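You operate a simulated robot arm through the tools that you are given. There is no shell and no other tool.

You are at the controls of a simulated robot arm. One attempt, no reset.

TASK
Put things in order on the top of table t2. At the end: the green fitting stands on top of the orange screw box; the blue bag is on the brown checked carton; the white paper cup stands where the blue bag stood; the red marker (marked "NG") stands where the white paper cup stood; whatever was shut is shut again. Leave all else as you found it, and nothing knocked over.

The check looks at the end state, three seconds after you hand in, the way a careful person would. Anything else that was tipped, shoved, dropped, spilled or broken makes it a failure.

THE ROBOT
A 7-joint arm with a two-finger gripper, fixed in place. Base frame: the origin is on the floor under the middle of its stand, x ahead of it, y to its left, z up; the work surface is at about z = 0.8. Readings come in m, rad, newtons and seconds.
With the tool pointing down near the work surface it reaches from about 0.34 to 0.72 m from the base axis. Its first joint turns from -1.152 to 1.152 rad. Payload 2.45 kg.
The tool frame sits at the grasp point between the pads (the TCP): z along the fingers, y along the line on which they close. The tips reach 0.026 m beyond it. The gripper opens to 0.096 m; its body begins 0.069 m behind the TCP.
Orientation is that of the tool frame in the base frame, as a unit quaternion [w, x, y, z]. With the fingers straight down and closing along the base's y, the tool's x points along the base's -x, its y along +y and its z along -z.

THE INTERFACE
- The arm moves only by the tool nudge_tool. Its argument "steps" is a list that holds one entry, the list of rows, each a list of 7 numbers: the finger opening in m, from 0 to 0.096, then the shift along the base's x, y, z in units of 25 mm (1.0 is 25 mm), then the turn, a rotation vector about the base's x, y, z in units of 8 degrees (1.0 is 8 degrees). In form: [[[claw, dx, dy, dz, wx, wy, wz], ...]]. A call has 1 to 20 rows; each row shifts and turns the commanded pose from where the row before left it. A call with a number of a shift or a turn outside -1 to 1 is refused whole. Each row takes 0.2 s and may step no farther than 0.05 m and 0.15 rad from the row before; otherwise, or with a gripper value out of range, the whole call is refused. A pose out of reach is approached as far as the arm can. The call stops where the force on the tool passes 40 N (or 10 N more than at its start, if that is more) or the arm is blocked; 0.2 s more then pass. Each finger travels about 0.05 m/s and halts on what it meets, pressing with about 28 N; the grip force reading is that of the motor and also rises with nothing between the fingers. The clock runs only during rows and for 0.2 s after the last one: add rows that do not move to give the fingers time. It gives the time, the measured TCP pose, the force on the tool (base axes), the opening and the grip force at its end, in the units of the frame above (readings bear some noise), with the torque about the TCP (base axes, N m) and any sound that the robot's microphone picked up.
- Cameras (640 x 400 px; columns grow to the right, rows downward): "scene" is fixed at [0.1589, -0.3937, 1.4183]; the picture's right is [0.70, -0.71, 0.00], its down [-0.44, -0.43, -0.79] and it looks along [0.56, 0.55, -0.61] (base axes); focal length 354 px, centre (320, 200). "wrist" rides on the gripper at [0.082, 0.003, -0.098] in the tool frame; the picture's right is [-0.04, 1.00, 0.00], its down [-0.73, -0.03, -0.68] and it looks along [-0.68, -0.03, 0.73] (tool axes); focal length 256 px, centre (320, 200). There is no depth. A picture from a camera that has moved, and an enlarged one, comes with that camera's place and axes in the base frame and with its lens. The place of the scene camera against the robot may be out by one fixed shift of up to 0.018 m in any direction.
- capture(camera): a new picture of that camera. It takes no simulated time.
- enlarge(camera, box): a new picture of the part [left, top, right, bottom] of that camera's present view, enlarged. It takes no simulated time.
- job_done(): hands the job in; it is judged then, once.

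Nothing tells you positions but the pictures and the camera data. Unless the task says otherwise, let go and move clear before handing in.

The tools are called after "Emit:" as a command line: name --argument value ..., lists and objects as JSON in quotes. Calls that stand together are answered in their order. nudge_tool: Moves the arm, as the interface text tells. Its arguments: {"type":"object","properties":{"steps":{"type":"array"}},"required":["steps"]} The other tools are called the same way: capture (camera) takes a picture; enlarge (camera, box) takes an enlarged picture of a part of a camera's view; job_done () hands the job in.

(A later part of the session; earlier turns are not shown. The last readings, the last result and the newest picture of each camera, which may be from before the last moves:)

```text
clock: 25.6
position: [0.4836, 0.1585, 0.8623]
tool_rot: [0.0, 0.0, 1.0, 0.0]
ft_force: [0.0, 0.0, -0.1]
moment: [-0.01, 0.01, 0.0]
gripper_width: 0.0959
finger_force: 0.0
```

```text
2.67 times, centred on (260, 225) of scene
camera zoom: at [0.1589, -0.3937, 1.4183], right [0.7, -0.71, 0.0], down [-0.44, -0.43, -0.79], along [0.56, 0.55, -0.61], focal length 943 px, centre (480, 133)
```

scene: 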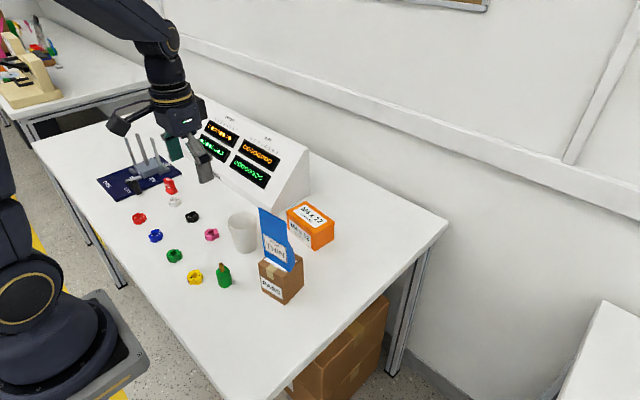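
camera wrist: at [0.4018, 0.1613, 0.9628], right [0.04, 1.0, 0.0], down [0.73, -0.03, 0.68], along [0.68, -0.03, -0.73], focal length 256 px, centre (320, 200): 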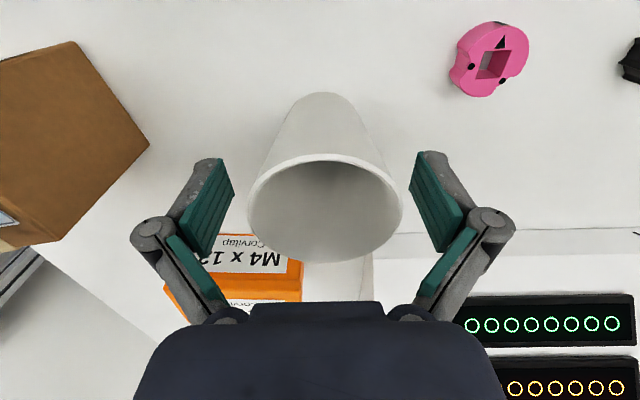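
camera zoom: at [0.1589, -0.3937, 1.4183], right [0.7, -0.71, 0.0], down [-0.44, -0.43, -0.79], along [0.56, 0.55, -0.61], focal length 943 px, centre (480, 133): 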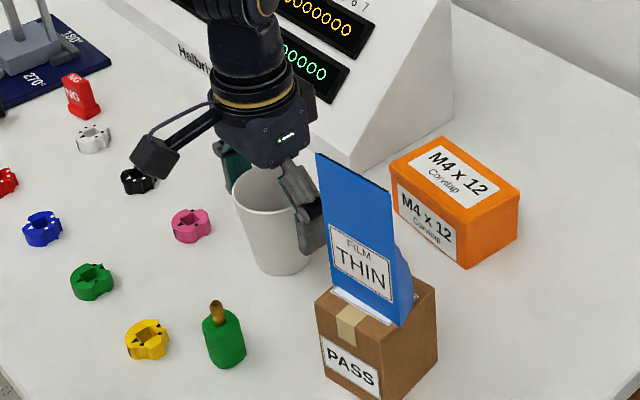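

Emit:
nudge_tool --steps '[[[0.084, 0.02, 0.04, 0, 0, 0, 0], [0.076, 0, 0, 0, 0, 0, 0], [0.07, 0, 0, 0, 0, 0, 0], [0.067, 0, 0, 0, 0, 0, 0], [0.067, 0, 0, 0, 0, 0, 0]]]'

Emit:
capture --camera "wrist"

```text
clock: 26.8
position: [0.4856, 0.1601, 0.8633]
tool_rot: [-0.001, 0.0, 1.0, -0.001]
ft_force: [0.2, -0.2, -1.0]
moment: [-0.02, 0.02, -0.01]
gripper_width: 0.0672
finger_force: 0.1
```

```text
taken
camera wrist: at [0.403, 0.1624, 0.9633], right [0.04, 1.0, 0.0], down [0.73, -0.03, 0.68], along [0.68, -0.03, -0.73], focal length 256 px, centre (320, 200)
```

wrist: 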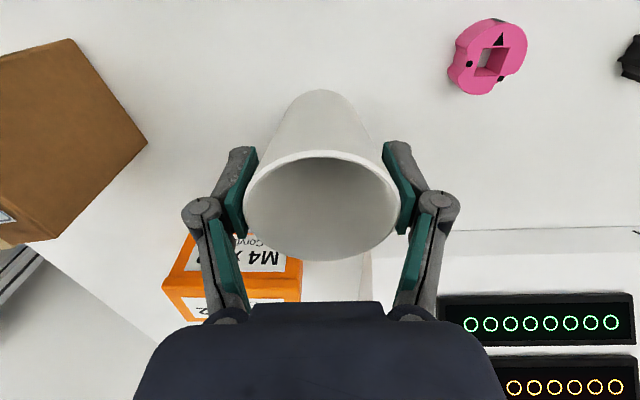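

Emit:
nudge_tool --steps '[[[0.0655, 0, 0, 0, 0, 0, 0], [0.0645, 0, 0, 0, 0, 0, 0], [0.0645, 0, 0, 0, 0, 0, 0]]]'

```text
clock: 27.6
position: [0.4847, 0.1597, 0.8642]
tool_rot: [0.0, 0.0, 1.0, 0.0]
ft_force: [0.1, -0.7, 0.4]
moment: [0.0, -0.05, -0.01]
gripper_width: 0.0643
finger_force: 0.0
```

Emit:
nudge_tool --steps '[[[0.0635, 0, 0, 0, 0, 0, 0], [0.0625, 0, 0, 0, 0, 0, 0], [0.0625, 0, 0, 0, 0, 0, 0]]]'

Emit:
capture --camera "wrist"

```text
clock: 28.4
position: [0.4845, 0.1587, 0.8631]
tool_rot: [0.0, 0.0, 1.0, 0.0]
ft_force: [0.0, 0.0, 0.6]
moment: [-0.04, 0.0, -0.05]
gripper_width: 0.0637
finger_force: 3.7
```

```text
taken
camera wrist: at [0.403, 0.1624, 0.9633], right [0.04, 1.0, 0.0], down [0.73, -0.03, 0.68], along [0.68, -0.03, -0.73], focal length 256 px, centre (320, 200)
```

wrist: 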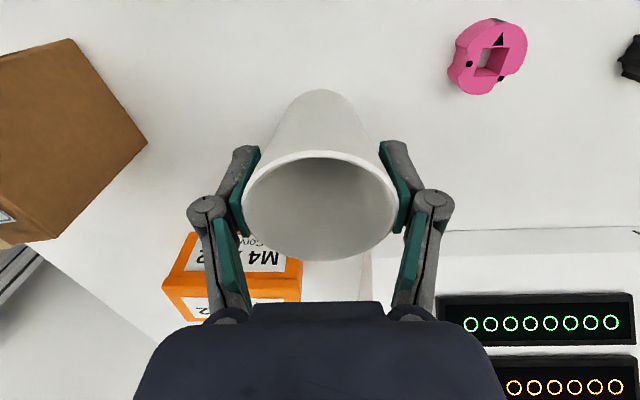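

Contact is at 0.0637 m with a light 4 N grip. I'll squeeze only a little more, since it's a paper cup.

Emit:
nudge_tool --steps '[[[0.0615, 0, 0, 0, 0, 0, 0], [0.0615, 0, 0, 0, 0, 0, 0]]]'

```text
clock: 29.0
position: [0.4848, 0.1602, 0.8646]
tool_rot: [0.0, 0.0, 1.0, 0.0]
ft_force: [-0.2, -0.1, -0.6]
moment: [0.02, -0.01, -0.03]
gripper_width: 0.0626
finger_force: 11.2
```

Emit:
nudge_tool --steps '[[[0.0615, 0, 0, 0.15, 0, 0, 0], [0.0615, 0, 0, 0.25, 0, 0, 0], [0.0615, 0, 0, 0.4, 0, 0, 0], [0.0615, 0, 0, 0.2, 0, 0, 0], [0.0615, 0, 0, 0, 0, 0, 0]]]'

Emit:
capture --camera "wrist"

Emit:
enlarge --camera "scene" --box '[190, 150, 330, 300]'

```text
clock: 30.2
position: [0.4847, 0.158, 0.8902]
tool_rot: [0.001, 0.0, 1.0, 0.001]
ft_force: [-0.1, 0.6, -0.2]
moment: [-0.01, 0.0, 0.02]
gripper_width: 0.063
finger_force: 7.3
```

```text
taken
camera wrist: at [0.4029, 0.1619, 0.9896], right [0.04, 1.0, 0.0], down [0.73, -0.03, 0.68], along [0.68, -0.03, -0.73], focal length 256 px, centre (320, 200)
```

wrist: 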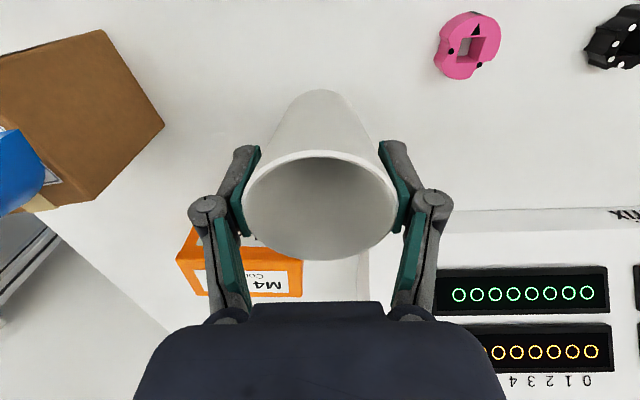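

```text
2.67 times, centred on (260, 225) of scene
camera zoom: at [0.1589, -0.3937, 1.4183], right [0.7, -0.71, 0.0], down [-0.44, -0.43, -0.79], along [0.56, 0.55, -0.61], focal length 943 px, centre (480, 133)
```

zoom: 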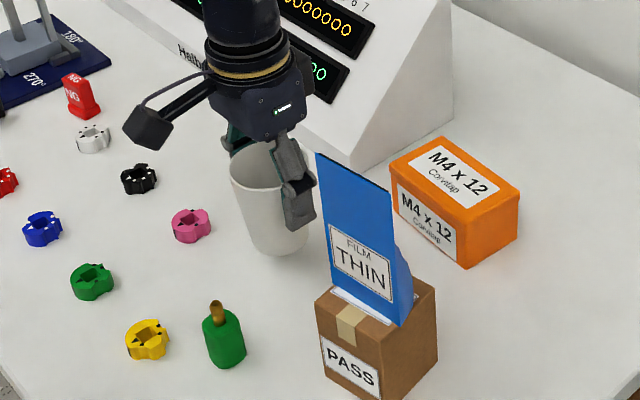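

The cup came up cleanly, so I'll lift it high, above the bag's top.

Emit:
nudge_tool --steps '[[[0.0612, 0, 0, 0.3, 0, 0, 0], [0.0612, 0, 0, 0.6, 0, 0, 0], [0.0612, 0, 0, 0.8, 0, 0, 0], [0.0612, 0, 0, 0.8, 0, 0, 0], [0.0612, 0, 0, 0.8, 0, 0, 0], [0.0612, 0, 0, 0.8, 0, 0, 0], [0.0612, 0, 0, 0.8, 0, 0, 0], [0.0612, 0, 0, 0.8, 0, 0, 0], [0.0612, 0, 0, 0.8, 0, 0, 0], [0.0612, 0, 0, 0.8, 0, 0, 0], [0.0612, 0, 0, 0.6, 0, 0, 0], [0.0612, 0, 0, 0.3, 0, 0, 0], [0.0612, 0, 0, 0, 0, 0, 0]]]'

Emit:
capture --camera "wrist"

Emit:
capture --camera "scene"

```text
clock: 33.0
position: [0.4864, 0.158, 1.0941]
tool_rot: [0.0, -0.001, 1.0, 0.0]
ft_force: [-0.9, 1.0, -0.2]
moment: [0.0, 0.02, -0.02]
gripper_width: 0.0625
finger_force: 7.5
```

```text
taken
camera wrist: at [0.4038, 0.162, 1.1938], right [0.04, 1.0, 0.0], down [0.73, -0.03, 0.68], along [0.68, -0.03, -0.73], focal length 256 px, centre (320, 200)
```

wrist: 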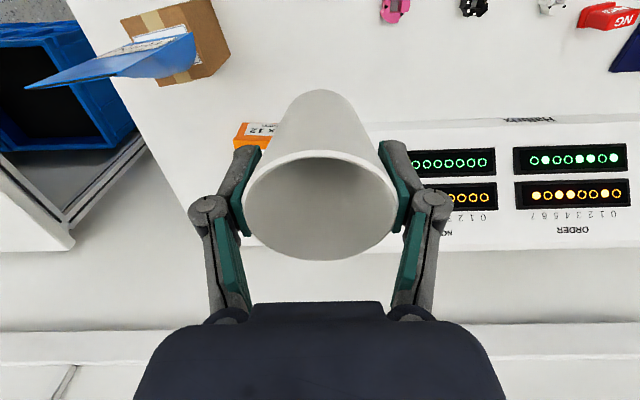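

```text
taken
```

scene: 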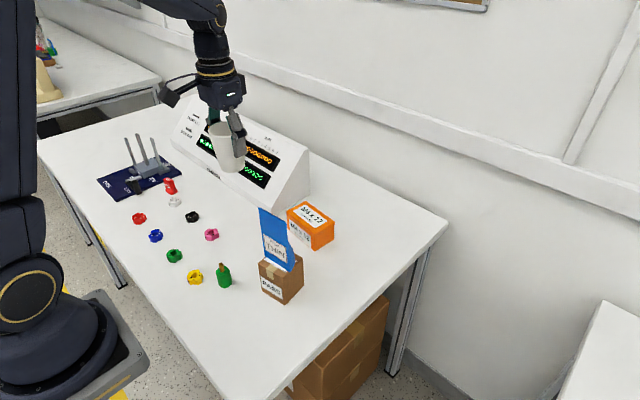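

The cup is held steadily. I'll carry it over to the bag's old spot at about (0.702, -0.061), staying high.

Emit:
nudge_tool --steps '[[[0.0612, 0.346, -0.35, 0, 0, 0, 0], [0.0612, 0.606, -0.612, 0, 0, 0, 0], [0.0612, 0.822, -0.83, 0, 0, 0, 0], [0.0612, 0.822, -0.83, 0, 0, 0, 0], [0.0612, 0.822, -0.83, 0, 0, 0, 0], [0.0612, 0.822, -0.83, 0, 0, 0, 0], [0.0612, 0.822, -0.83, 0, 0, 0, 0], [0.0612, 0.822, -0.83, 0, 0, 0, 0], [0.0612, 0.822, -0.83, 0, 0, 0, 0], [0.0612, 0.822, -0.83, 0, 0, 0, 0], [0.0612, 0.606, -0.612, 0, 0, 0, 0], [0.0612, 0.346, -0.35, 0, 0, 0, 0], [0.0612, 0.173, -0.175, 0, 0, 0, 0], [0.0612, 0, 0, 0, 0, 0, 0]]]'

Emit:
capture --camera "wrist"

Emit:
capture --camera "scene"

```text
clock: 36.0
position: [0.7016, -0.0595, 1.0929]
tool_rot: [0.001, 0.0, 1.0, 0.0]
ft_force: [-0.1, 0.8, -0.6]
moment: [0.01, 0.01, 0.03]
gripper_width: 0.0628
finger_force: 4.1
```

```text
taken
camera wrist: at [0.6195, -0.0572, 1.1928], right [0.04, 1.0, 0.0], down [0.73, -0.03, 0.68], along [0.68, -0.03, -0.73], focal length 256 px, centre (320, 200)
```

wrist: 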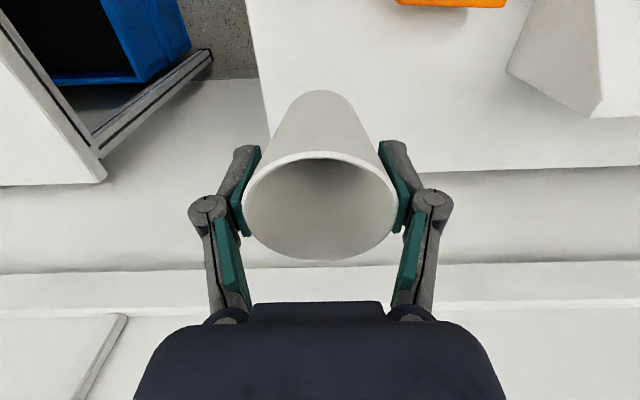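

```text
taken
```

scene: 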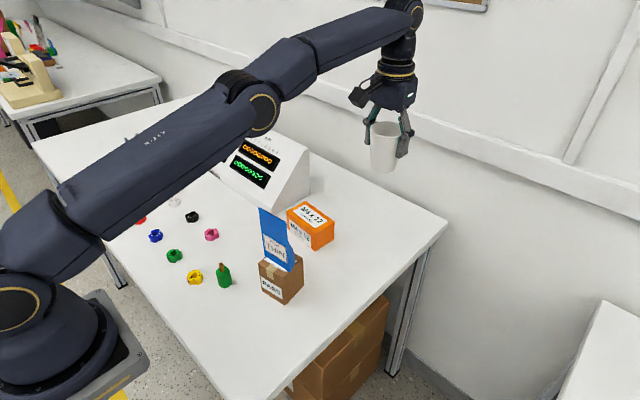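

Emit:
nudge_tool --steps '[[[0.0605, 0, 0, -0.4, 0, 0, 0], [0.0605, 0, 0, -0.8, 0, 0, 0], [0.0605, 0, 0, -0.8, 0, 0, 0], [0.0605, 0, 0, -0.8, 0, 0, 0], [0.0605, 0, 0, -0.8, 0, 0, 0], [0.0605, 0, 0, -0.8, 0, 0, 0], [0.0605, 0, 0, -0.8, 0, 0, 0], [0.0605, 0, 0, -0.8, 0, 0, 0], [0.0605, 0, 0, -0.8, 0, 0, 0], [0.0605, 0, 0, -0.8, 0, 0, 0], [0.0605, 0, 0, -0.7, 0, 0, 0], [0.0605, 0, 0, -0.4, 0, 0, 0], [0.0605, 0, 0, 0, 0, 0, 0]]]'

Emit:
capture --camera "wrist"

Emit:
enlarge --camera "scene" --box '[300, 130, 450, 270]'

```text
clock: 38.8
position: [0.7003, -0.0607, 0.8769]
tool_rot: [0.0, 0.001, 1.0, -0.001]
ft_force: [-0.1, -0.1, 0.5]
moment: [-0.02, 0.01, -0.03]
gripper_width: 0.0614
finger_force: 28.6
```

```text
taken
camera wrist: at [0.6192, -0.0569, 0.9753], right [0.04, 1.0, 0.0], down [0.73, -0.03, 0.68], along [0.68, -0.03, -0.73], focal length 256 px, centre (320, 200)
```

wrist: 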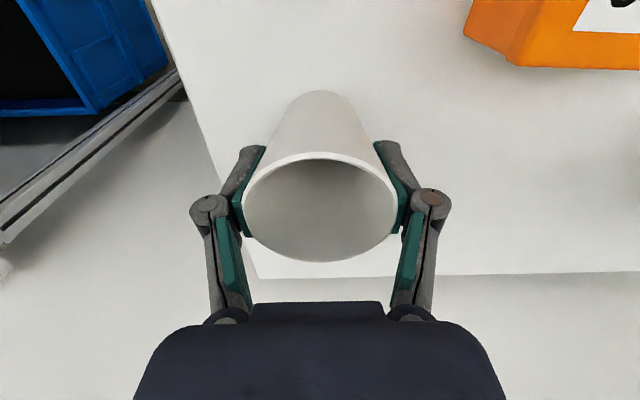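

```text
2.86 times, centred on (375, 200) of scene
camera zoom: at [0.1589, -0.3937, 1.4183], right [0.7, -0.71, 0.0], down [-0.44, -0.43, -0.79], along [0.56, 0.55, -0.61], focal length 1010 px, centre (163, 200)
```

zoom: 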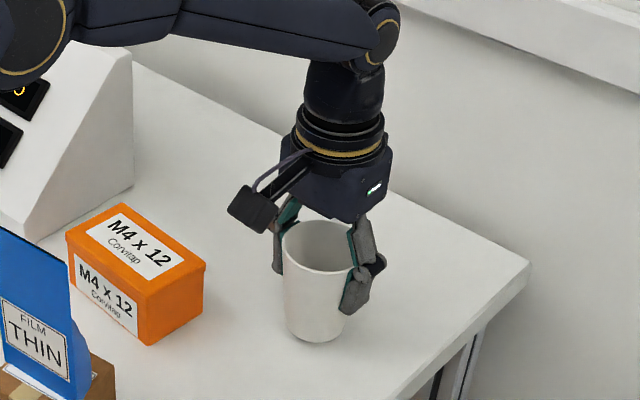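

The cup is just above the table. I'll ease the grip back to the lighter setting and lower in small steps to contact.

Emit:
nudge_tool --steps '[[[0.061, 0, 0, -0.2, 0, 0, 0], [0.0613, 0, 0, -0.2, 0, 0, 0], [0.0613, 0, 0, 0, 0, 0, 0]]]'

```text
clock: 39.6
position: [0.7013, -0.0601, 0.8669]
tool_rot: [0.001, 0.0, 1.0, 0.0]
ft_force: [0.2, -1.5, -0.9]
moment: [0.0, 0.03, 0.0]
gripper_width: 0.0619
finger_force: 10.7
```

Emit:
nudge_tool --steps '[[[0.0613, 0, 0, -0.06, 0, 0, 0], [0.0613, 0, 0, 0, 0, 0, 0]]]'

Emit:
enlarge --camera "scene" --box '[330, 180, 430, 270]'

```text
clock: 40.2
position: [0.7009, -0.0594, 0.8645]
tool_rot: [0.0, 0.0, 1.0, -0.001]
ft_force: [0.9, 0.5, 0.7]
moment: [0.0, 0.0, 0.0]
gripper_width: 0.0619
finger_force: 10.8
```

```text
4.44 times, centred on (380, 225) of scene
camera zoom: at [0.1589, -0.3937, 1.4183], right [0.7, -0.71, 0.0], down [-0.44, -0.43, -0.79], along [0.56, 0.55, -0.61], focal length 1572 px, centre (53, 89)
```

zoom: 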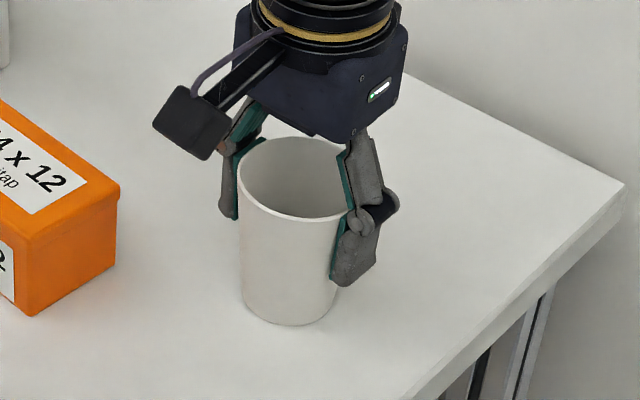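

Emit:
nudge_tool --steps '[[[0.0613, 0, 0, -0.04, 0, 0, 0], [0.0613, 0, 0, 0, 0, 0, 0]]]'

```text
clock: 40.8
position: [0.7012, -0.06, 0.8638]
tool_rot: [0.001, 0.0, 1.0, 0.0]
ft_force: [0.3, 0.0, 0.6]
moment: [0.0, 0.02, -0.01]
gripper_width: 0.0618
finger_force: 0.7
```

Emit:
nudge_tool --steps '[[[0.0613, 0, 0, -0.03, 0, 0, 0], [0.0613, 0, 0, 0, 0, 0, 0]]]'

Emit:
enlarge --camera "scene" --box '[350, 220, 410, 265]'

```text
clock: 41.4
position: [0.7018, -0.0604, 0.8623]
tool_rot: [0.0, 0.0, 1.0, 0.0]
ft_force: [0.8, 0.0, 0.9]
moment: [0.0, -0.03, 0.04]
gripper_width: 0.0619
finger_force: 0.7
```

```text
8.89 times, centred on (380, 242) of scene
camera zoom: at [0.1589, -0.3937, 1.4184], right [0.7, -0.71, 0.0], down [-0.44, -0.43, -0.79], along [0.56, 0.55, -0.61], focal length 3143 px, centre (-213, -178)
```

zoom: 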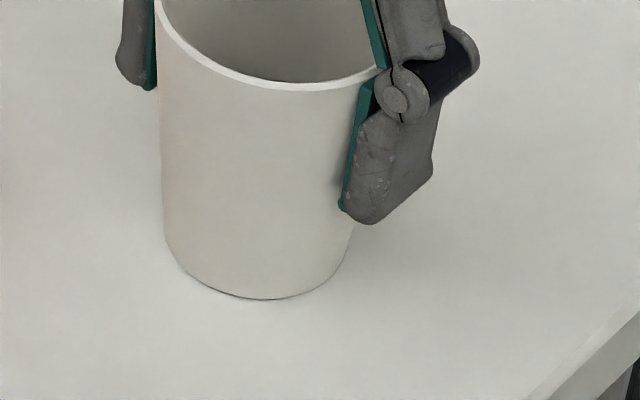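

The cup is resting on the table and the grip force has dropped to nothing, so I'll open slowly.

Emit:
nudge_tool --steps '[[[0.064, 0, 0, 0, 0, 0, 0], [0.068, 0, 0, 0, 0, 0, 0], [0.074, 0, 0, 0, 0, 0, 0], [0.082, 0, 0, 0, 0, 0, 0], [0.09, 0, 0, 0, 0, 0, 0], [0.096, 0, 0, 0, 0, 0, 0], [0.096, 0, 0, 0, 0, 0, 0]]]'

Emit:
capture --camera "wrist"

Emit:
enlarge --camera "scene" --box '[330, 180, 430, 270]'

```text
clock: 43.0
position: [0.7017, -0.06, 0.8624]
tool_rot: [-0.001, 0.0, 1.0, 0.001]
ft_force: [0.2, 0.5, 0.1]
moment: [0.01, 0.03, 0.04]
gripper_width: 0.096
finger_force: 0.1
```

```text
taken
camera wrist: at [0.6192, -0.0572, 0.9624], right [0.04, 1.0, 0.0], down [0.73, -0.03, 0.68], along [0.68, -0.03, -0.73], focal length 256 px, centre (320, 200)
```

wrist: 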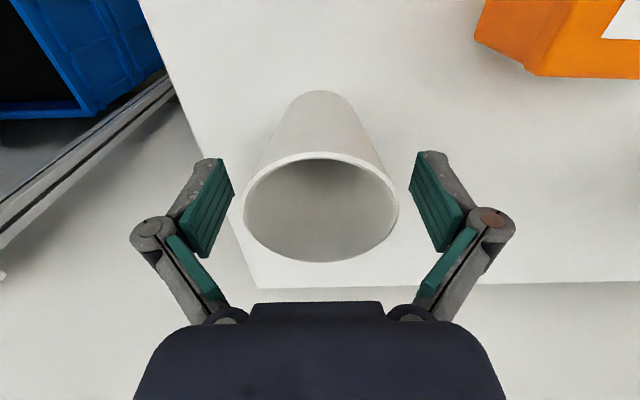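

```text
4.44 times, centred on (380, 225) of scene
camera zoom: at [0.1589, -0.3937, 1.4183], right [0.7, -0.71, 0.0], down [-0.44, -0.43, -0.79], along [0.56, 0.55, -0.61], focal length 1572 px, centre (53, 89)
```

zoom: 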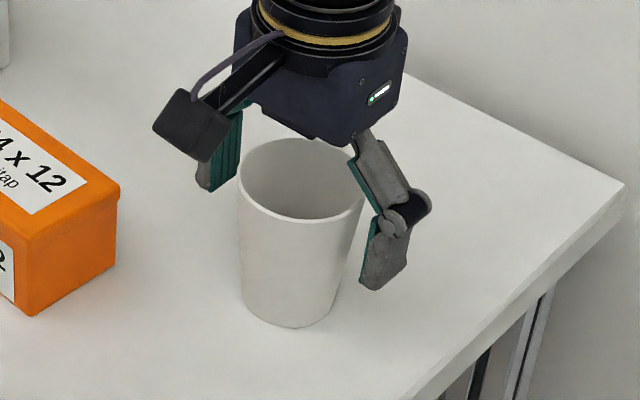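

The cup stands upright where the bag was. I'll rise straight up, then travel at height to view the red marker.

Emit:
nudge_tool --steps '[[[0.096, 0, 0, 0.4, 0, 0, 0], [0.096, 0, 0, 0.8, 0, 0, 0], [0.096, 0, 0, 1, 0, 0, 0], [0.096, 0, 0, 1, 0, 0, 0], [0.096, 0, 0, 1, 0, 0, 0], [0.096, 0, 0, 1, 0, 0, 0], [0.096, 0, 0, 1, 0, 0, 0], [0.096, 0, 0, 1, 0, 0, 0], [0.096, 0, 0, 1, 0, 0, 0], [0.096, 0, 0, 1, 0, 0, 0], [0.096, -0.57, 1, 0.2, 0, 0, 0], [0.096, -0.57, 1, 0, 0, 0, 0], [0.096, -0.57, 1, 0, 0, 0, 0], [0.096, -0.57, 1, 0, 0, 0, 0], [0.096, -0.57, 1, 0, 0, 0, 0], [0.096, -0.57, 1, 0, 0, 0, 0], [0.096, -0.57, 1, 0, 0, 0, 0], [0.096, -0.57, 1, 0, 0, 0, 0], [0.096, -0.57, 1, 0, 0, 0, 0], [0.096, -0.57, 1, 0, 0, 0, 0]]]'

Emit:
nudge_tool --steps '[[[0.096, -0.57, 1, 0, 0, 0, 0], [0.096, -0.57, 1, 0, 0, 0, 0], [0.096, -0.57, 1, 0, 0, 0, 0], [0.096, -0.57, 1, 0, 0, 0, 0], [0.096, -0.57, 1, 0, 0, 0, 0], [0.096, -0.57, 1, 0, 0, 0, 0], [0.096, -0.57, 1, 0, 0, 0, 0], [0.096, -0.57, 1, 0, 0, 0, 0], [0.096, -0.57, 1, 0, 0, 0, 0], [0.096, -0.57, 1, 0, 0, 0, 0], [0.096, -0.57, 1, 0, 0, 0, 0], [0.096, 0, 0, 0, 0, 0, 0]]]'

Emit:
capture --camera "wrist"

Emit:
capture --camera "scene"

```text
clock: 47.2
position: [0.5586, 0.1886, 1.0964]
tool_rot: [0.0, 0.002, 1.0, 0.001]
ft_force: [0.4, -0.4, -0.5]
moment: [0.01, -0.01, -0.04]
gripper_width: 0.0959
finger_force: 0.1
```

```text
clock: 49.8
position: [0.4057, 0.4642, 1.0984]
tool_rot: [0.0, 0.0, 1.0, 0.0]
ft_force: [0.9, 0.3, 0.2]
moment: [-0.03, 0.05, 0.01]
gripper_width: 0.0963
finger_force: 0.0
```

```text
taken
camera wrist: at [0.322, 0.4684, 1.1981], right [0.04, 1.0, 0.0], down [0.73, -0.03, 0.68], along [0.68, -0.03, -0.73], focal length 256 px, centre (320, 200)
```

wrist: 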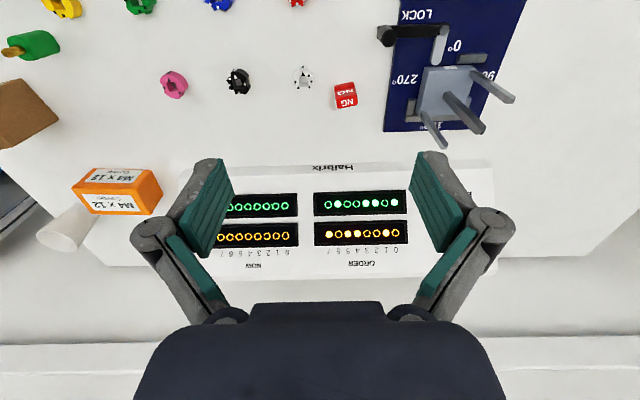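

```text
taken
```

scene: 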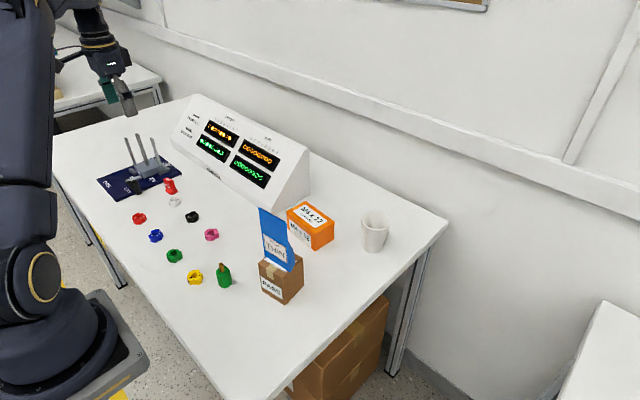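

Emit:
enlarge --camera "wrist" --box '[270, 50, 430, 150]'

Emit:
enlarge --camera "wrist" --box '[360, 0, 540, 160]'

Emit:
enlarge --camera "scene" --box '[150, 165, 220, 220]'

Emit:
enlarge --camera "scene" --box '[330, 190, 430, 270]'

```text
4.00 times, centred on (350, 100) of wrist
camera zoom: at [0.322, 0.4684, 1.1981], right [0.04, 1.0, 0.0], down [0.73, -0.03, 0.68], along [0.68, -0.03, -0.73], focal length 1024 px, centre (200, 600)
```

zoom: 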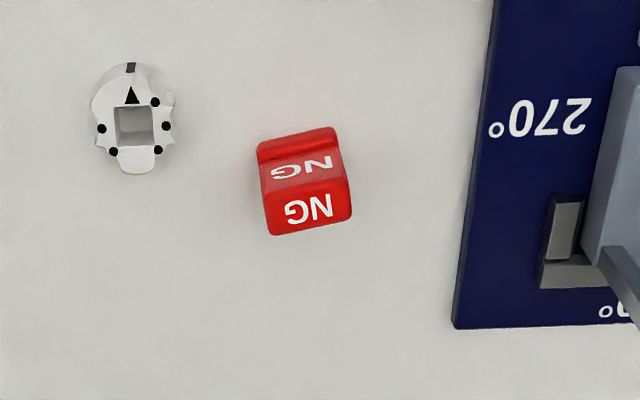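

```text
2.50 times, centred on (450, 80) of wrist
camera zoom: at [0.322, 0.4684, 1.1981], right [0.04, 1.0, 0.0], down [0.73, -0.03, 0.68], along [0.68, -0.03, -0.73], focal length 640 px, centre (-5, 500)
```

zoom: 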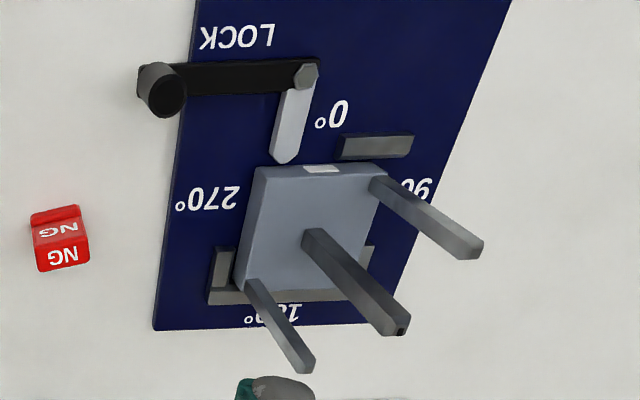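

```text
7.27 times, centred on (185, 192) of scene
camera zoom: at [0.1589, -0.3937, 1.4183], right [0.7, -0.71, 0.0], down [-0.44, -0.43, -0.79], along [0.56, 0.55, -0.61], focal length 2572 px, centre (1302, 254)
```

zoom: 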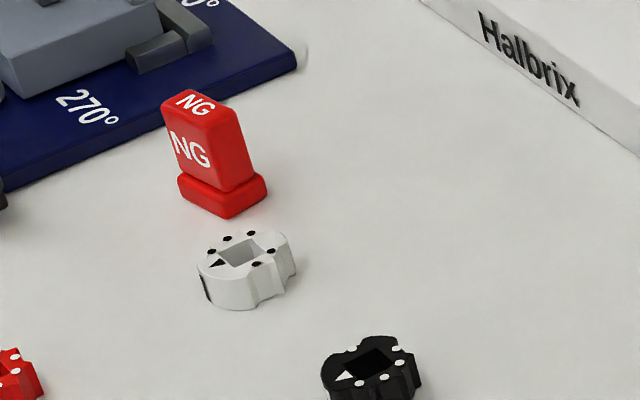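

```text
5.00 times, centred on (380, 230) of scene
camera zoom: at [0.1589, -0.3937, 1.4183], right [0.7, -0.71, 0.0], down [-0.44, -0.43, -0.79], along [0.56, 0.55, -0.61], focal length 1768 px, centre (20, 50)
```

zoom: 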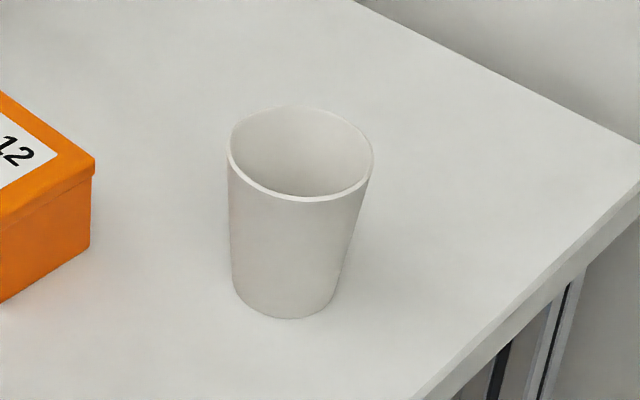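

The cup is upright at its new spot. The marker is about 30 mm wide and 45 mm tall, centred near (0.4655, 0.4995) and turned about 9°. A white ring lies beside it at (0.444, 0.438), and the nearest rod of the fixture is at (0.494, 0.613). I'll go above the marker with the fingers narrowed and turned to match.

Emit:
nudge_tool --steps '[[[0.08, 0.833, 0.473, 0, 0, 0, 0.37], [0.064, 0.833, 0.473, 0, 0, 0, 0.37], [0.056, 0.833, 0.473, 0, 0, 0, 0.37], [0.056, 0, 0, -1, 0, 0, 0], [0.056, 0, 0, -1, 0, 0, 0], [0.056, 0, 0, -1, 0, 0, 0], [0.056, 0, 0, -1, 0, 0, 0], [0.056, 0, 0, -1, 0, 0, 0], [0.056, 0, 0, -0.6, 0, 0, 0], [0.056, 0, 0, 0, 0, 0, 0]]]'

Emit:
capture --camera "wrist"

Emit:
capture --camera "scene"

```text
clock: 52.0
position: [0.4722, 0.5035, 0.9567]
tool_rot: [-0.001, -0.078, 0.997, -0.001]
ft_force: [-0.1, 0.1, -0.3]
moment: [-0.05, -0.04, 0.02]
gripper_width: 0.0559
finger_force: 0.0
out of reach, approached as far as the arm can: row 3, 4, 5, 6, 7, 8
```

```text
taken
camera wrist: at [0.3905, 0.4928, 1.0566], right [-0.11, 0.99, 0.0], down [0.73, 0.09, 0.68], along [0.67, 0.08, -0.73], focal length 256 px, centre (320, 200)
```

wrist: 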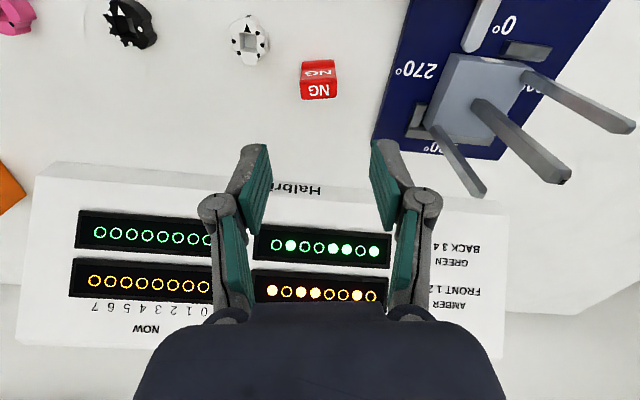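

```text
taken
```

scene: 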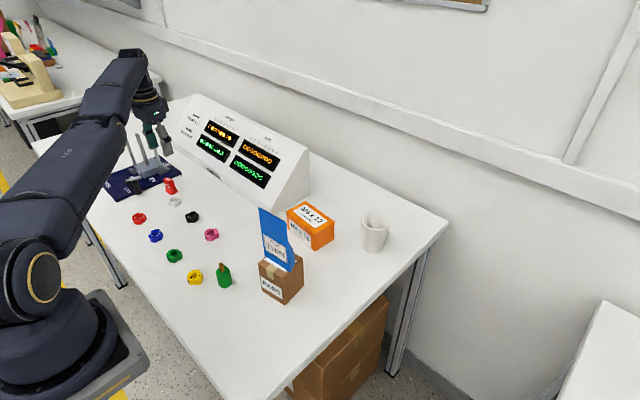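

Emit:
nudge_tool --steps '[[[0.056, 0, 0, 0, 0, 0, 0], [0.056, 0, 0, 0, 0, 0, 0]]]'

Emit:
enlarge --camera "wrist" --box '[220, 0, 420, 125]'

Emit:
enlarge --camera "scene" --box '[90, 90, 230, 220]'

```text
clock: 52.6
position: [0.4717, 0.5027, 0.9578]
tool_rot: [0.0, -0.078, 0.997, -0.001]
ft_force: [0.3, 0.5, 0.8]
moment: [-0.01, -0.03, -0.01]
gripper_width: 0.0561
finger_force: 0.0
```

```text
3.20 times, centred on (320, 62) of wrist
camera zoom: at [0.3905, 0.4928, 1.0569], right [-0.11, 0.99, 0.0], down [0.73, 0.09, 0.68], along [0.67, 0.08, -0.73], focal length 819 px, centre (320, 640)
```

zoom: 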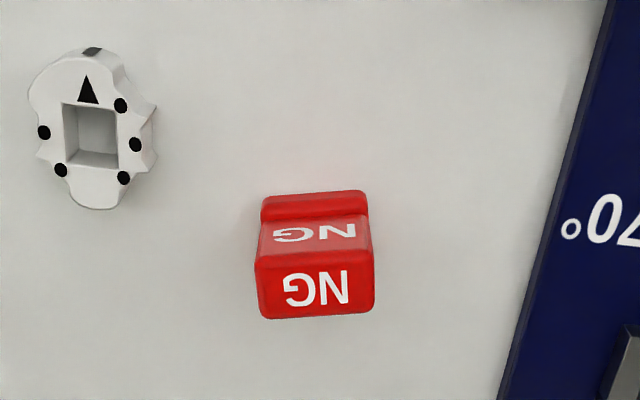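

```text
3.08 times, centred on (160, 155) of scene
camera zoom: at [0.1589, -0.3937, 1.4183], right [0.7, -0.71, 0.0], down [-0.44, -0.43, -0.79], along [0.56, 0.55, -0.61], focal length 1088 px, centre (812, 338)
```

zoom: 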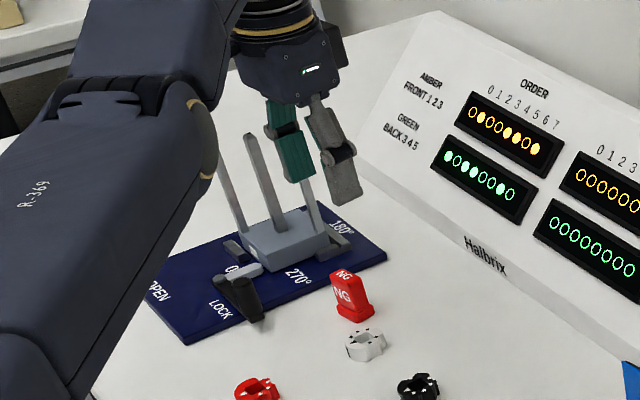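

The marker's body centre is at about (0.464, 0.500), with its top at z≈0.842. The tool sits a few millimetres off that, so I'll correct, narrow the opening and come part-way down for another check.

Emit:
nudge_tool --steps '[[[0.05, -0.31, -0.1, 0, 0, 0, 0.12], [0.048, 0, 0, -0.7, 0, 0, 0], [0.048, 0, 0, -0.7, 0, 0, 0], [0.048, 0, 0, -0.7, 0, 0, 0], [0.048, 0, 0, 0, 0, 0, 0]]]'

Emit:
enlarge --camera "wrist" --box '[200, 30, 440, 200]'

Emit:
enlarge --camera "scene" --box '[90, 90, 230, 220]'

```text
clock: 53.8
position: [0.4687, 0.5064, 0.9071]
tool_rot: [-0.001, -0.086, 0.996, -0.001]
ft_force: [-0.6, 0.3, -0.3]
moment: [-0.05, 0.02, -0.01]
gripper_width: 0.0481
finger_force: 0.0
out of reach, approached as far as the arm can: row 1
```

```text
2.35 times, centred on (320, 115) of wrist
camera zoom: at [0.3874, 0.4958, 1.006], right [-0.13, 0.99, 0.0], down [0.73, 0.1, 0.68], along [0.67, 0.09, -0.73], focal length 602 px, centre (320, 400)
```

zoom: 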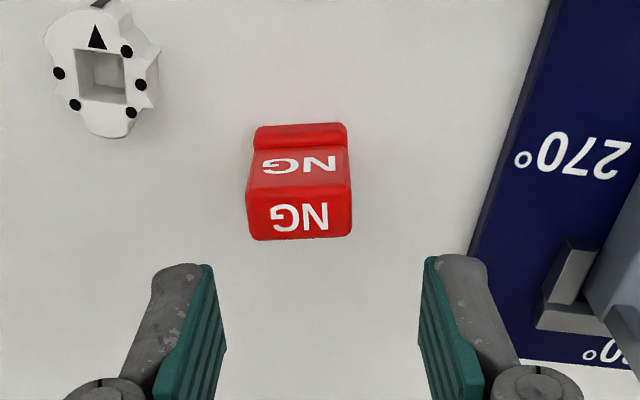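

```text
3.08 times, centred on (160, 155) of scene
camera zoom: at [0.1589, -0.3937, 1.4183], right [0.7, -0.71, 0.0], down [-0.44, -0.43, -0.79], along [0.56, 0.55, -0.61], focal length 1088 px, centre (812, 338)
```

zoom: 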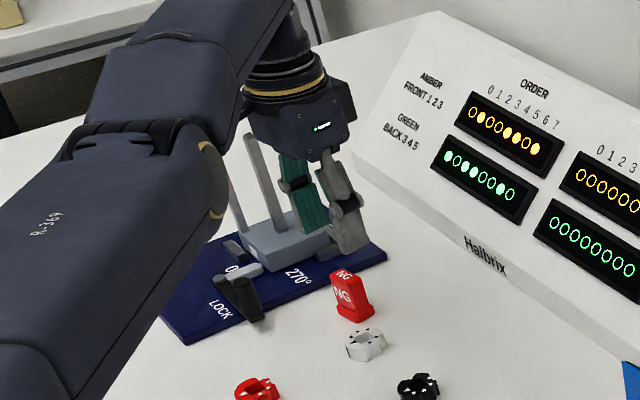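

Emit:
nudge_tool --steps '[[[0.048, 0, 0, 0, 0, 0, 0], [0.048, 0, 0, 0, 0, 0, 0]]]'

Emit:
capture --camera "wrist"

```text
clock: 54.4
position: [0.468, 0.5062, 0.9053]
tool_rot: [-0.001, -0.085, 0.996, 0.0]
ft_force: [0.9, 0.2, -0.1]
moment: [-0.02, 0.01, -0.01]
gripper_width: 0.0482
finger_force: 0.1
```

```text
taken
camera wrist: at [0.3874, 0.4958, 1.0063], right [-0.13, 0.99, 0.0], down [0.73, 0.1, 0.68], along [0.67, 0.09, -0.73], focal length 256 px, centre (320, 200)
```

wrist: 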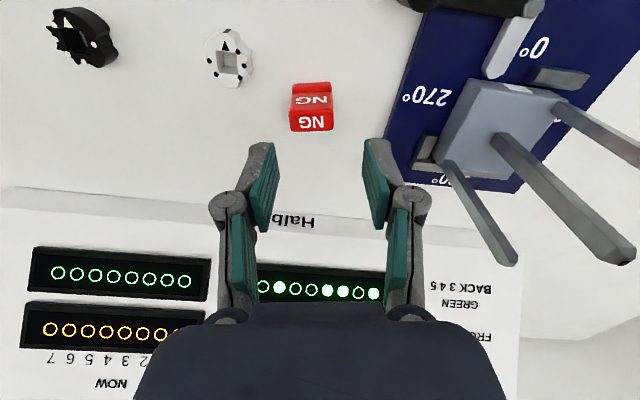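

The pose has settled at (0.468, 0.506, 0.905). The marker is about 7 mm to the tool's right, so I'll shift by that and check whether the arm follows.

Emit:
nudge_tool --steps '[[[0.048, -0.06, -0.28, -0.2, 0, 0, 0], [0.048, 0, 0, -0.2, 0, 0, 0], [0.048, 0, 0, 0, 0, 0, 0]]]'

Emit:
enlarge --camera "wrist" --box '[200, 30, 440, 200]'

```text
clock: 55.2
position: [0.471, 0.5054, 0.896]
tool_rot: [0.001, -0.085, 0.996, -0.001]
ft_force: [-0.8, 0.0, 0.2]
moment: [0.01, 0.0, 0.01]
gripper_width: 0.0477
finger_force: 0.2
out of reach, approached as far as the arm can: row 1
```

```text
2.35 times, centred on (320, 115) of wrist
camera zoom: at [0.3891, 0.4944, 0.9958], right [-0.13, 0.99, 0.0], down [0.73, 0.1, 0.68], along [0.67, 0.09, -0.73], focal length 602 px, centre (320, 400)
```

zoom: 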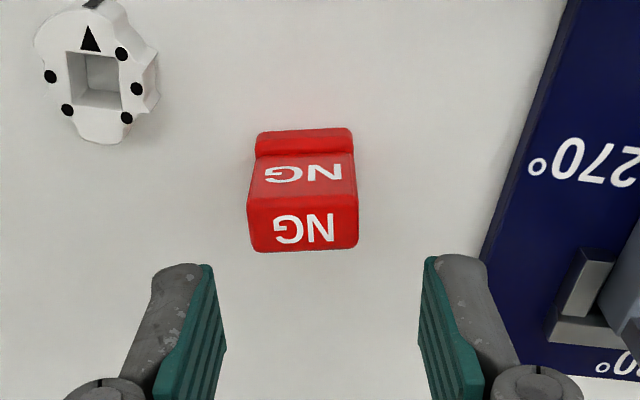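

The arm can't follow in that direction with this yaw, so it is at some joint limit. I'll go up, undo the turn and try to reach the spot with the tool square.

Emit:
nudge_tool --steps '[[[0.048, 0, 0, 0.9, 0, 0, 0], [0.048, 0, 0, 0.9, 0, 0, 0], [0.048, 0, 0, 0.9, 0, 0, 0], [0.048, 0, 0, 0, 0, 0, -0.6], [0.048, 0, 0, 0, 0, 0, -0.6], [0.048, 0, 0, 0, 0, 0, 0]]]'

Emit:
nudge_tool --steps '[[[0.048, -0.2, -0.28, 0, 0, 0, 0], [0.048, 0, 0, 0, 0, 0, 0]]]'

Emit:
capture --camera "scene"

Emit:
capture --camera "wrist"

```text
clock: 56.6
position: [0.4705, 0.5044, 0.9635]
tool_rot: [0.0, -0.002, 1.0, 0.0]
ft_force: [0.6, -0.2, 0.3]
moment: [0.02, 0.03, -0.04]
gripper_width: 0.0481
finger_force: 0.1
```

```text
clock: 57.2
position: [0.4661, 0.4983, 0.9643]
tool_rot: [0.0, -0.002, 1.0, 0.0]
ft_force: [0.4, 0.2, 1.2]
moment: [0.0, -0.01, 0.0]
gripper_width: 0.048
finger_force: 0.1
```

```text
taken
```

scene: 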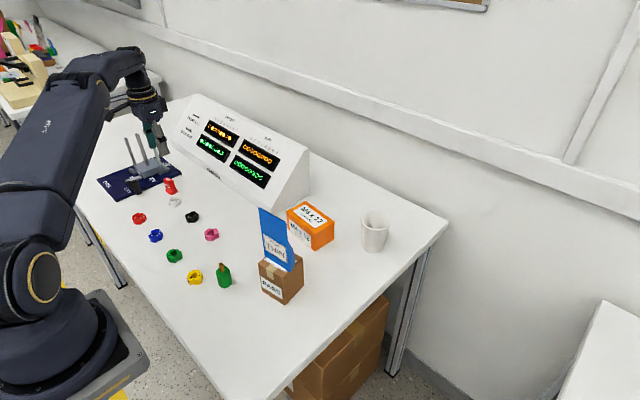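

```text
taken
camera wrist: at [0.384, 0.5007, 1.0631], right [0.04, 1.0, 0.0], down [0.73, -0.03, 0.68], along [0.68, -0.02, -0.73], focal length 256 px, centre (320, 200)
```

wrist: 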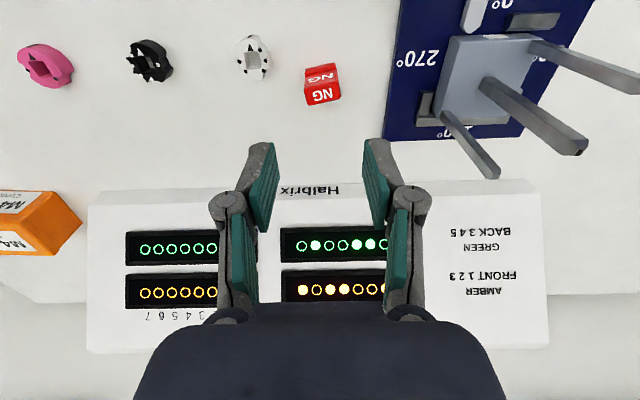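

With the tool square the arm reaches the spot. I'll try a partial turn of about 5° to match the marker better.

Emit:
nudge_tool --steps '[[[0.048, 0, 0, 0, 0, 0, 0.5], [0.048, 0, 0, -0.5, 0, 0, 0], [0.048, 0, 0, 0, 0, 0, 0]]]'

Emit:
enlarge --camera "wrist" --box '[200, 30, 440, 200]'

```text
clock: 58.0
position: [0.4663, 0.4971, 0.9512]
tool_rot: [0.0, -0.038, 0.999, 0.001]
ft_force: [0.1, -0.1, -0.3]
moment: [-0.02, 0.01, -0.01]
gripper_width: 0.0481
finger_force: 0.1
```

```text
2.35 times, centred on (320, 115) of wrist
camera zoom: at [0.3845, 0.4952, 1.0502], right [-0.03, 1.0, 0.0], down [0.73, 0.03, 0.68], along [0.68, 0.02, -0.73], focal length 602 px, centre (320, 400)
```

zoom: 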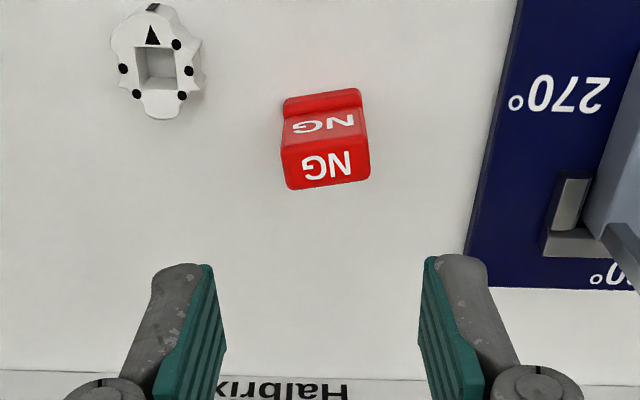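

The partial turn works, and the marker is within 2 mm of centre. I'll narrow the fingers a little and descend to just above the marker.

Emit:
nudge_tool --steps '[[[0.043, 0, 0.06, -0.7, 0, 0, 0], [0.043, 0, 0, -0.8, 0, 0, 0], [0.043, 0, 0, -0.8, 0, 0, 0], [0.043, 0, 0, -0.7, 0, 0, 0], [0.043, 0, 0, 0, 0, 0, 0]]]'

Emit:
enlarge --camera "wrist" --box '[200, 60, 440, 230]'

Emit:
enlarge --camera "scene" --box '[110, 100, 230, 220]'

```text
clock: 59.2
position: [0.4661, 0.5003, 0.8763]
tool_rot: [0.0, -0.037, 0.999, 0.0]
ft_force: [-0.1, 0.2, 1.6]
moment: [-0.01, -0.01, 0.03]
gripper_width: 0.0429
finger_force: 0.0
```

```text
2.35 times, centred on (320, 145) of wrist
camera zoom: at [0.3836, 0.4965, 0.9766], right [-0.03, 1.0, 0.0], down [0.73, 0.02, 0.68], along [0.68, 0.02, -0.73], focal length 602 px, centre (320, 329)
```

zoom: 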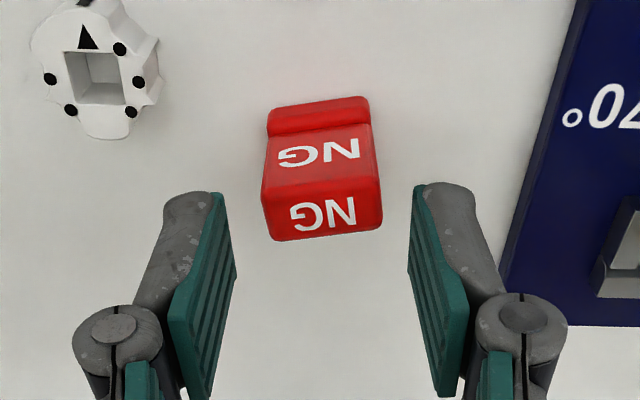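

```text
3.33 times, centred on (170, 160) of scene
camera zoom: at [0.1589, -0.3937, 1.4183], right [0.7, -0.71, 0.0], down [-0.44, -0.43, -0.79], along [0.56, 0.55, -0.61], focal length 1179 px, centre (820, 333)
```

zoom: 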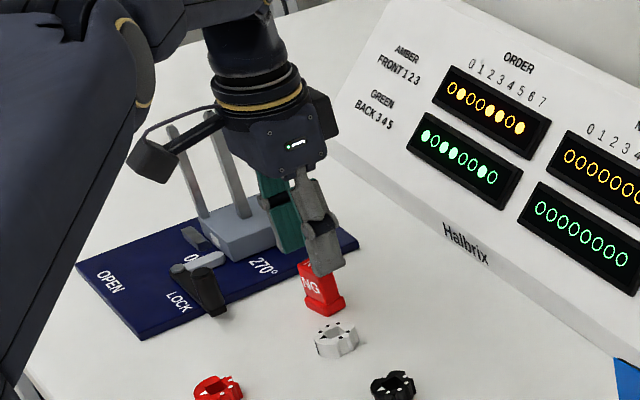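

Emit:
nudge_tool --steps '[[[0.043, 0, 0, -0.5, 0, 0, 0], [0.043, 0, 0, -0.4, 0, 0, 0], [0.043, 0, 0, -0.25, 0, 0, 0], [0.043, 0, 0, 0, 0, 0, 0]]]'

Emit:
enlarge --camera "wrist" --box '[200, 60, 440, 230]'

Emit:
enlarge --camera "scene" --box '[130, 140, 230, 220]'

```text
clock: 60.2
position: [0.4651, 0.4994, 0.8489]
tool_rot: [0.0, -0.036, 0.999, 0.0]
ft_force: [0.2, 0.6, -0.2]
moment: [0.01, -0.04, 0.03]
gripper_width: 0.0428
finger_force: 0.1
```

```text
2.35 times, centred on (320, 145) of wrist
camera zoom: at [0.3837, 0.4966, 0.9477], right [-0.03, 1.0, 0.0], down [0.73, 0.02, 0.68], along [0.68, 0.02, -0.73], focal length 602 px, centre (320, 329)
```

zoom: 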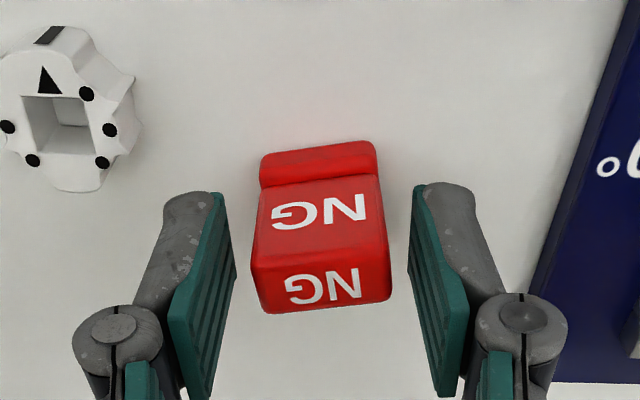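

```text
5.00 times, centred on (180, 180) of scene
camera zoom: at [0.1589, -0.3937, 1.4183], right [0.7, -0.71, 0.0], down [-0.44, -0.43, -0.79], along [0.56, 0.55, -0.61], focal length 1768 px, centre (1020, 300)
```

zoom: 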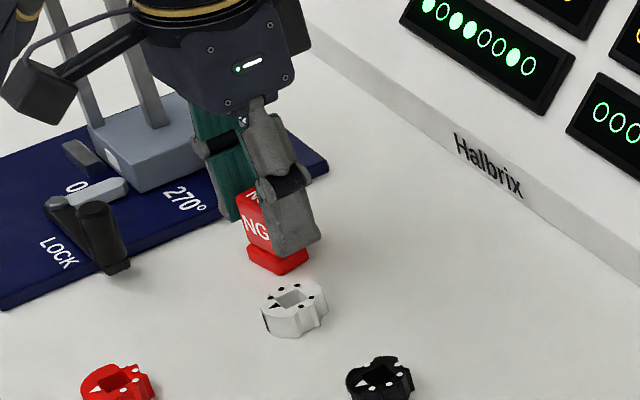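

The pads flank the marker and clear the ring. I'll make a small x correction and close gently.

Emit:
nudge_tool --steps '[[[0.043, -0.1, 0, 0, 0, 0, 0], [0.037, 0, 0, 0, 0, 0, 0], [0.033, 0, 0, 0, 0, 0, 0], [0.03, 0, 0, 0, 0, 0, 0], [0.028, 0, 0, 0, 0, 0, 0], [0.028, 0, 0, 0, 0, 0, 0]]]'

Emit:
enlarge --camera "wrist" --box '[200, 60, 440, 230]'

```text
clock: 61.6
position: [0.4639, 0.4992, 0.8463]
tool_rot: [-0.001, -0.036, 0.999, 0.0]
ft_force: [0.2, 0.0, 0.2]
moment: [0.0, 0.0, -0.02]
gripper_width: 0.0297
finger_force: 28.2
```

```text
2.35 times, centred on (320, 145) of wrist
camera zoom: at [0.3814, 0.4967, 0.9475], right [-0.03, 1.0, 0.0], down [0.73, 0.03, 0.68], along [0.68, 0.02, -0.73], focal length 602 px, centre (320, 329)
```

zoom: 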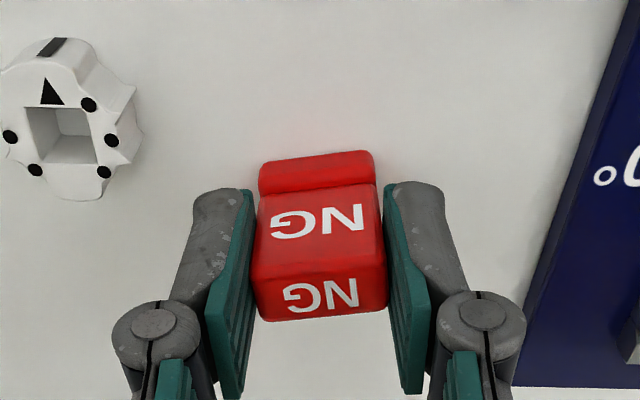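

The marker is gripped at 0.0297 m. I'll lift it straight up.

Emit:
nudge_tool --steps '[[[0.028, 0, 0, 0.3, 0, 0, 0], [0.028, 0, 0, 0.6, 0, 0, 0], [0.028, 0, 0, 0.9, 0, 0, 0], [0.028, 0, 0, 0.9, 0, 0, 0], [0.028, 0, 0, 0.9, 0, 0, 0], [0.028, 0, 0, 0.4, 0, 0, 0], [0.028, 0, 0, 0, 0, 0, 0]]]'

Emit:
capture --camera "wrist"

Emit:
capture --camera "scene"

```text
clock: 63.2
position: [0.4624, 0.5002, 0.9477]
tool_rot: [0.0, -0.037, 0.999, 0.0]
ft_force: [-0.1, -0.5, -0.4]
moment: [0.02, 0.02, -0.06]
gripper_width: 0.029
finger_force: 15.2
```

```text
taken
camera wrist: at [0.3803, 0.4975, 1.0465], right [-0.03, 1.0, 0.0], down [0.73, 0.03, 0.68], along [0.68, 0.02, -0.73], focal length 256 px, centre (320, 200)
```

wrist: 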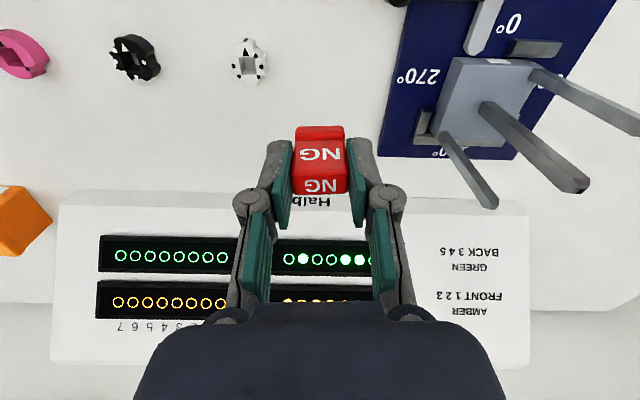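

```text
taken
```

scene: 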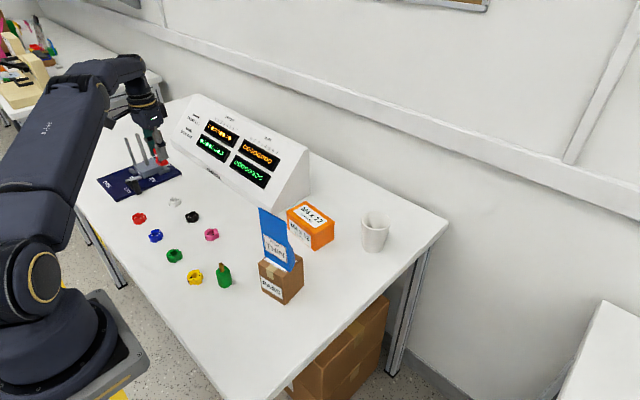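

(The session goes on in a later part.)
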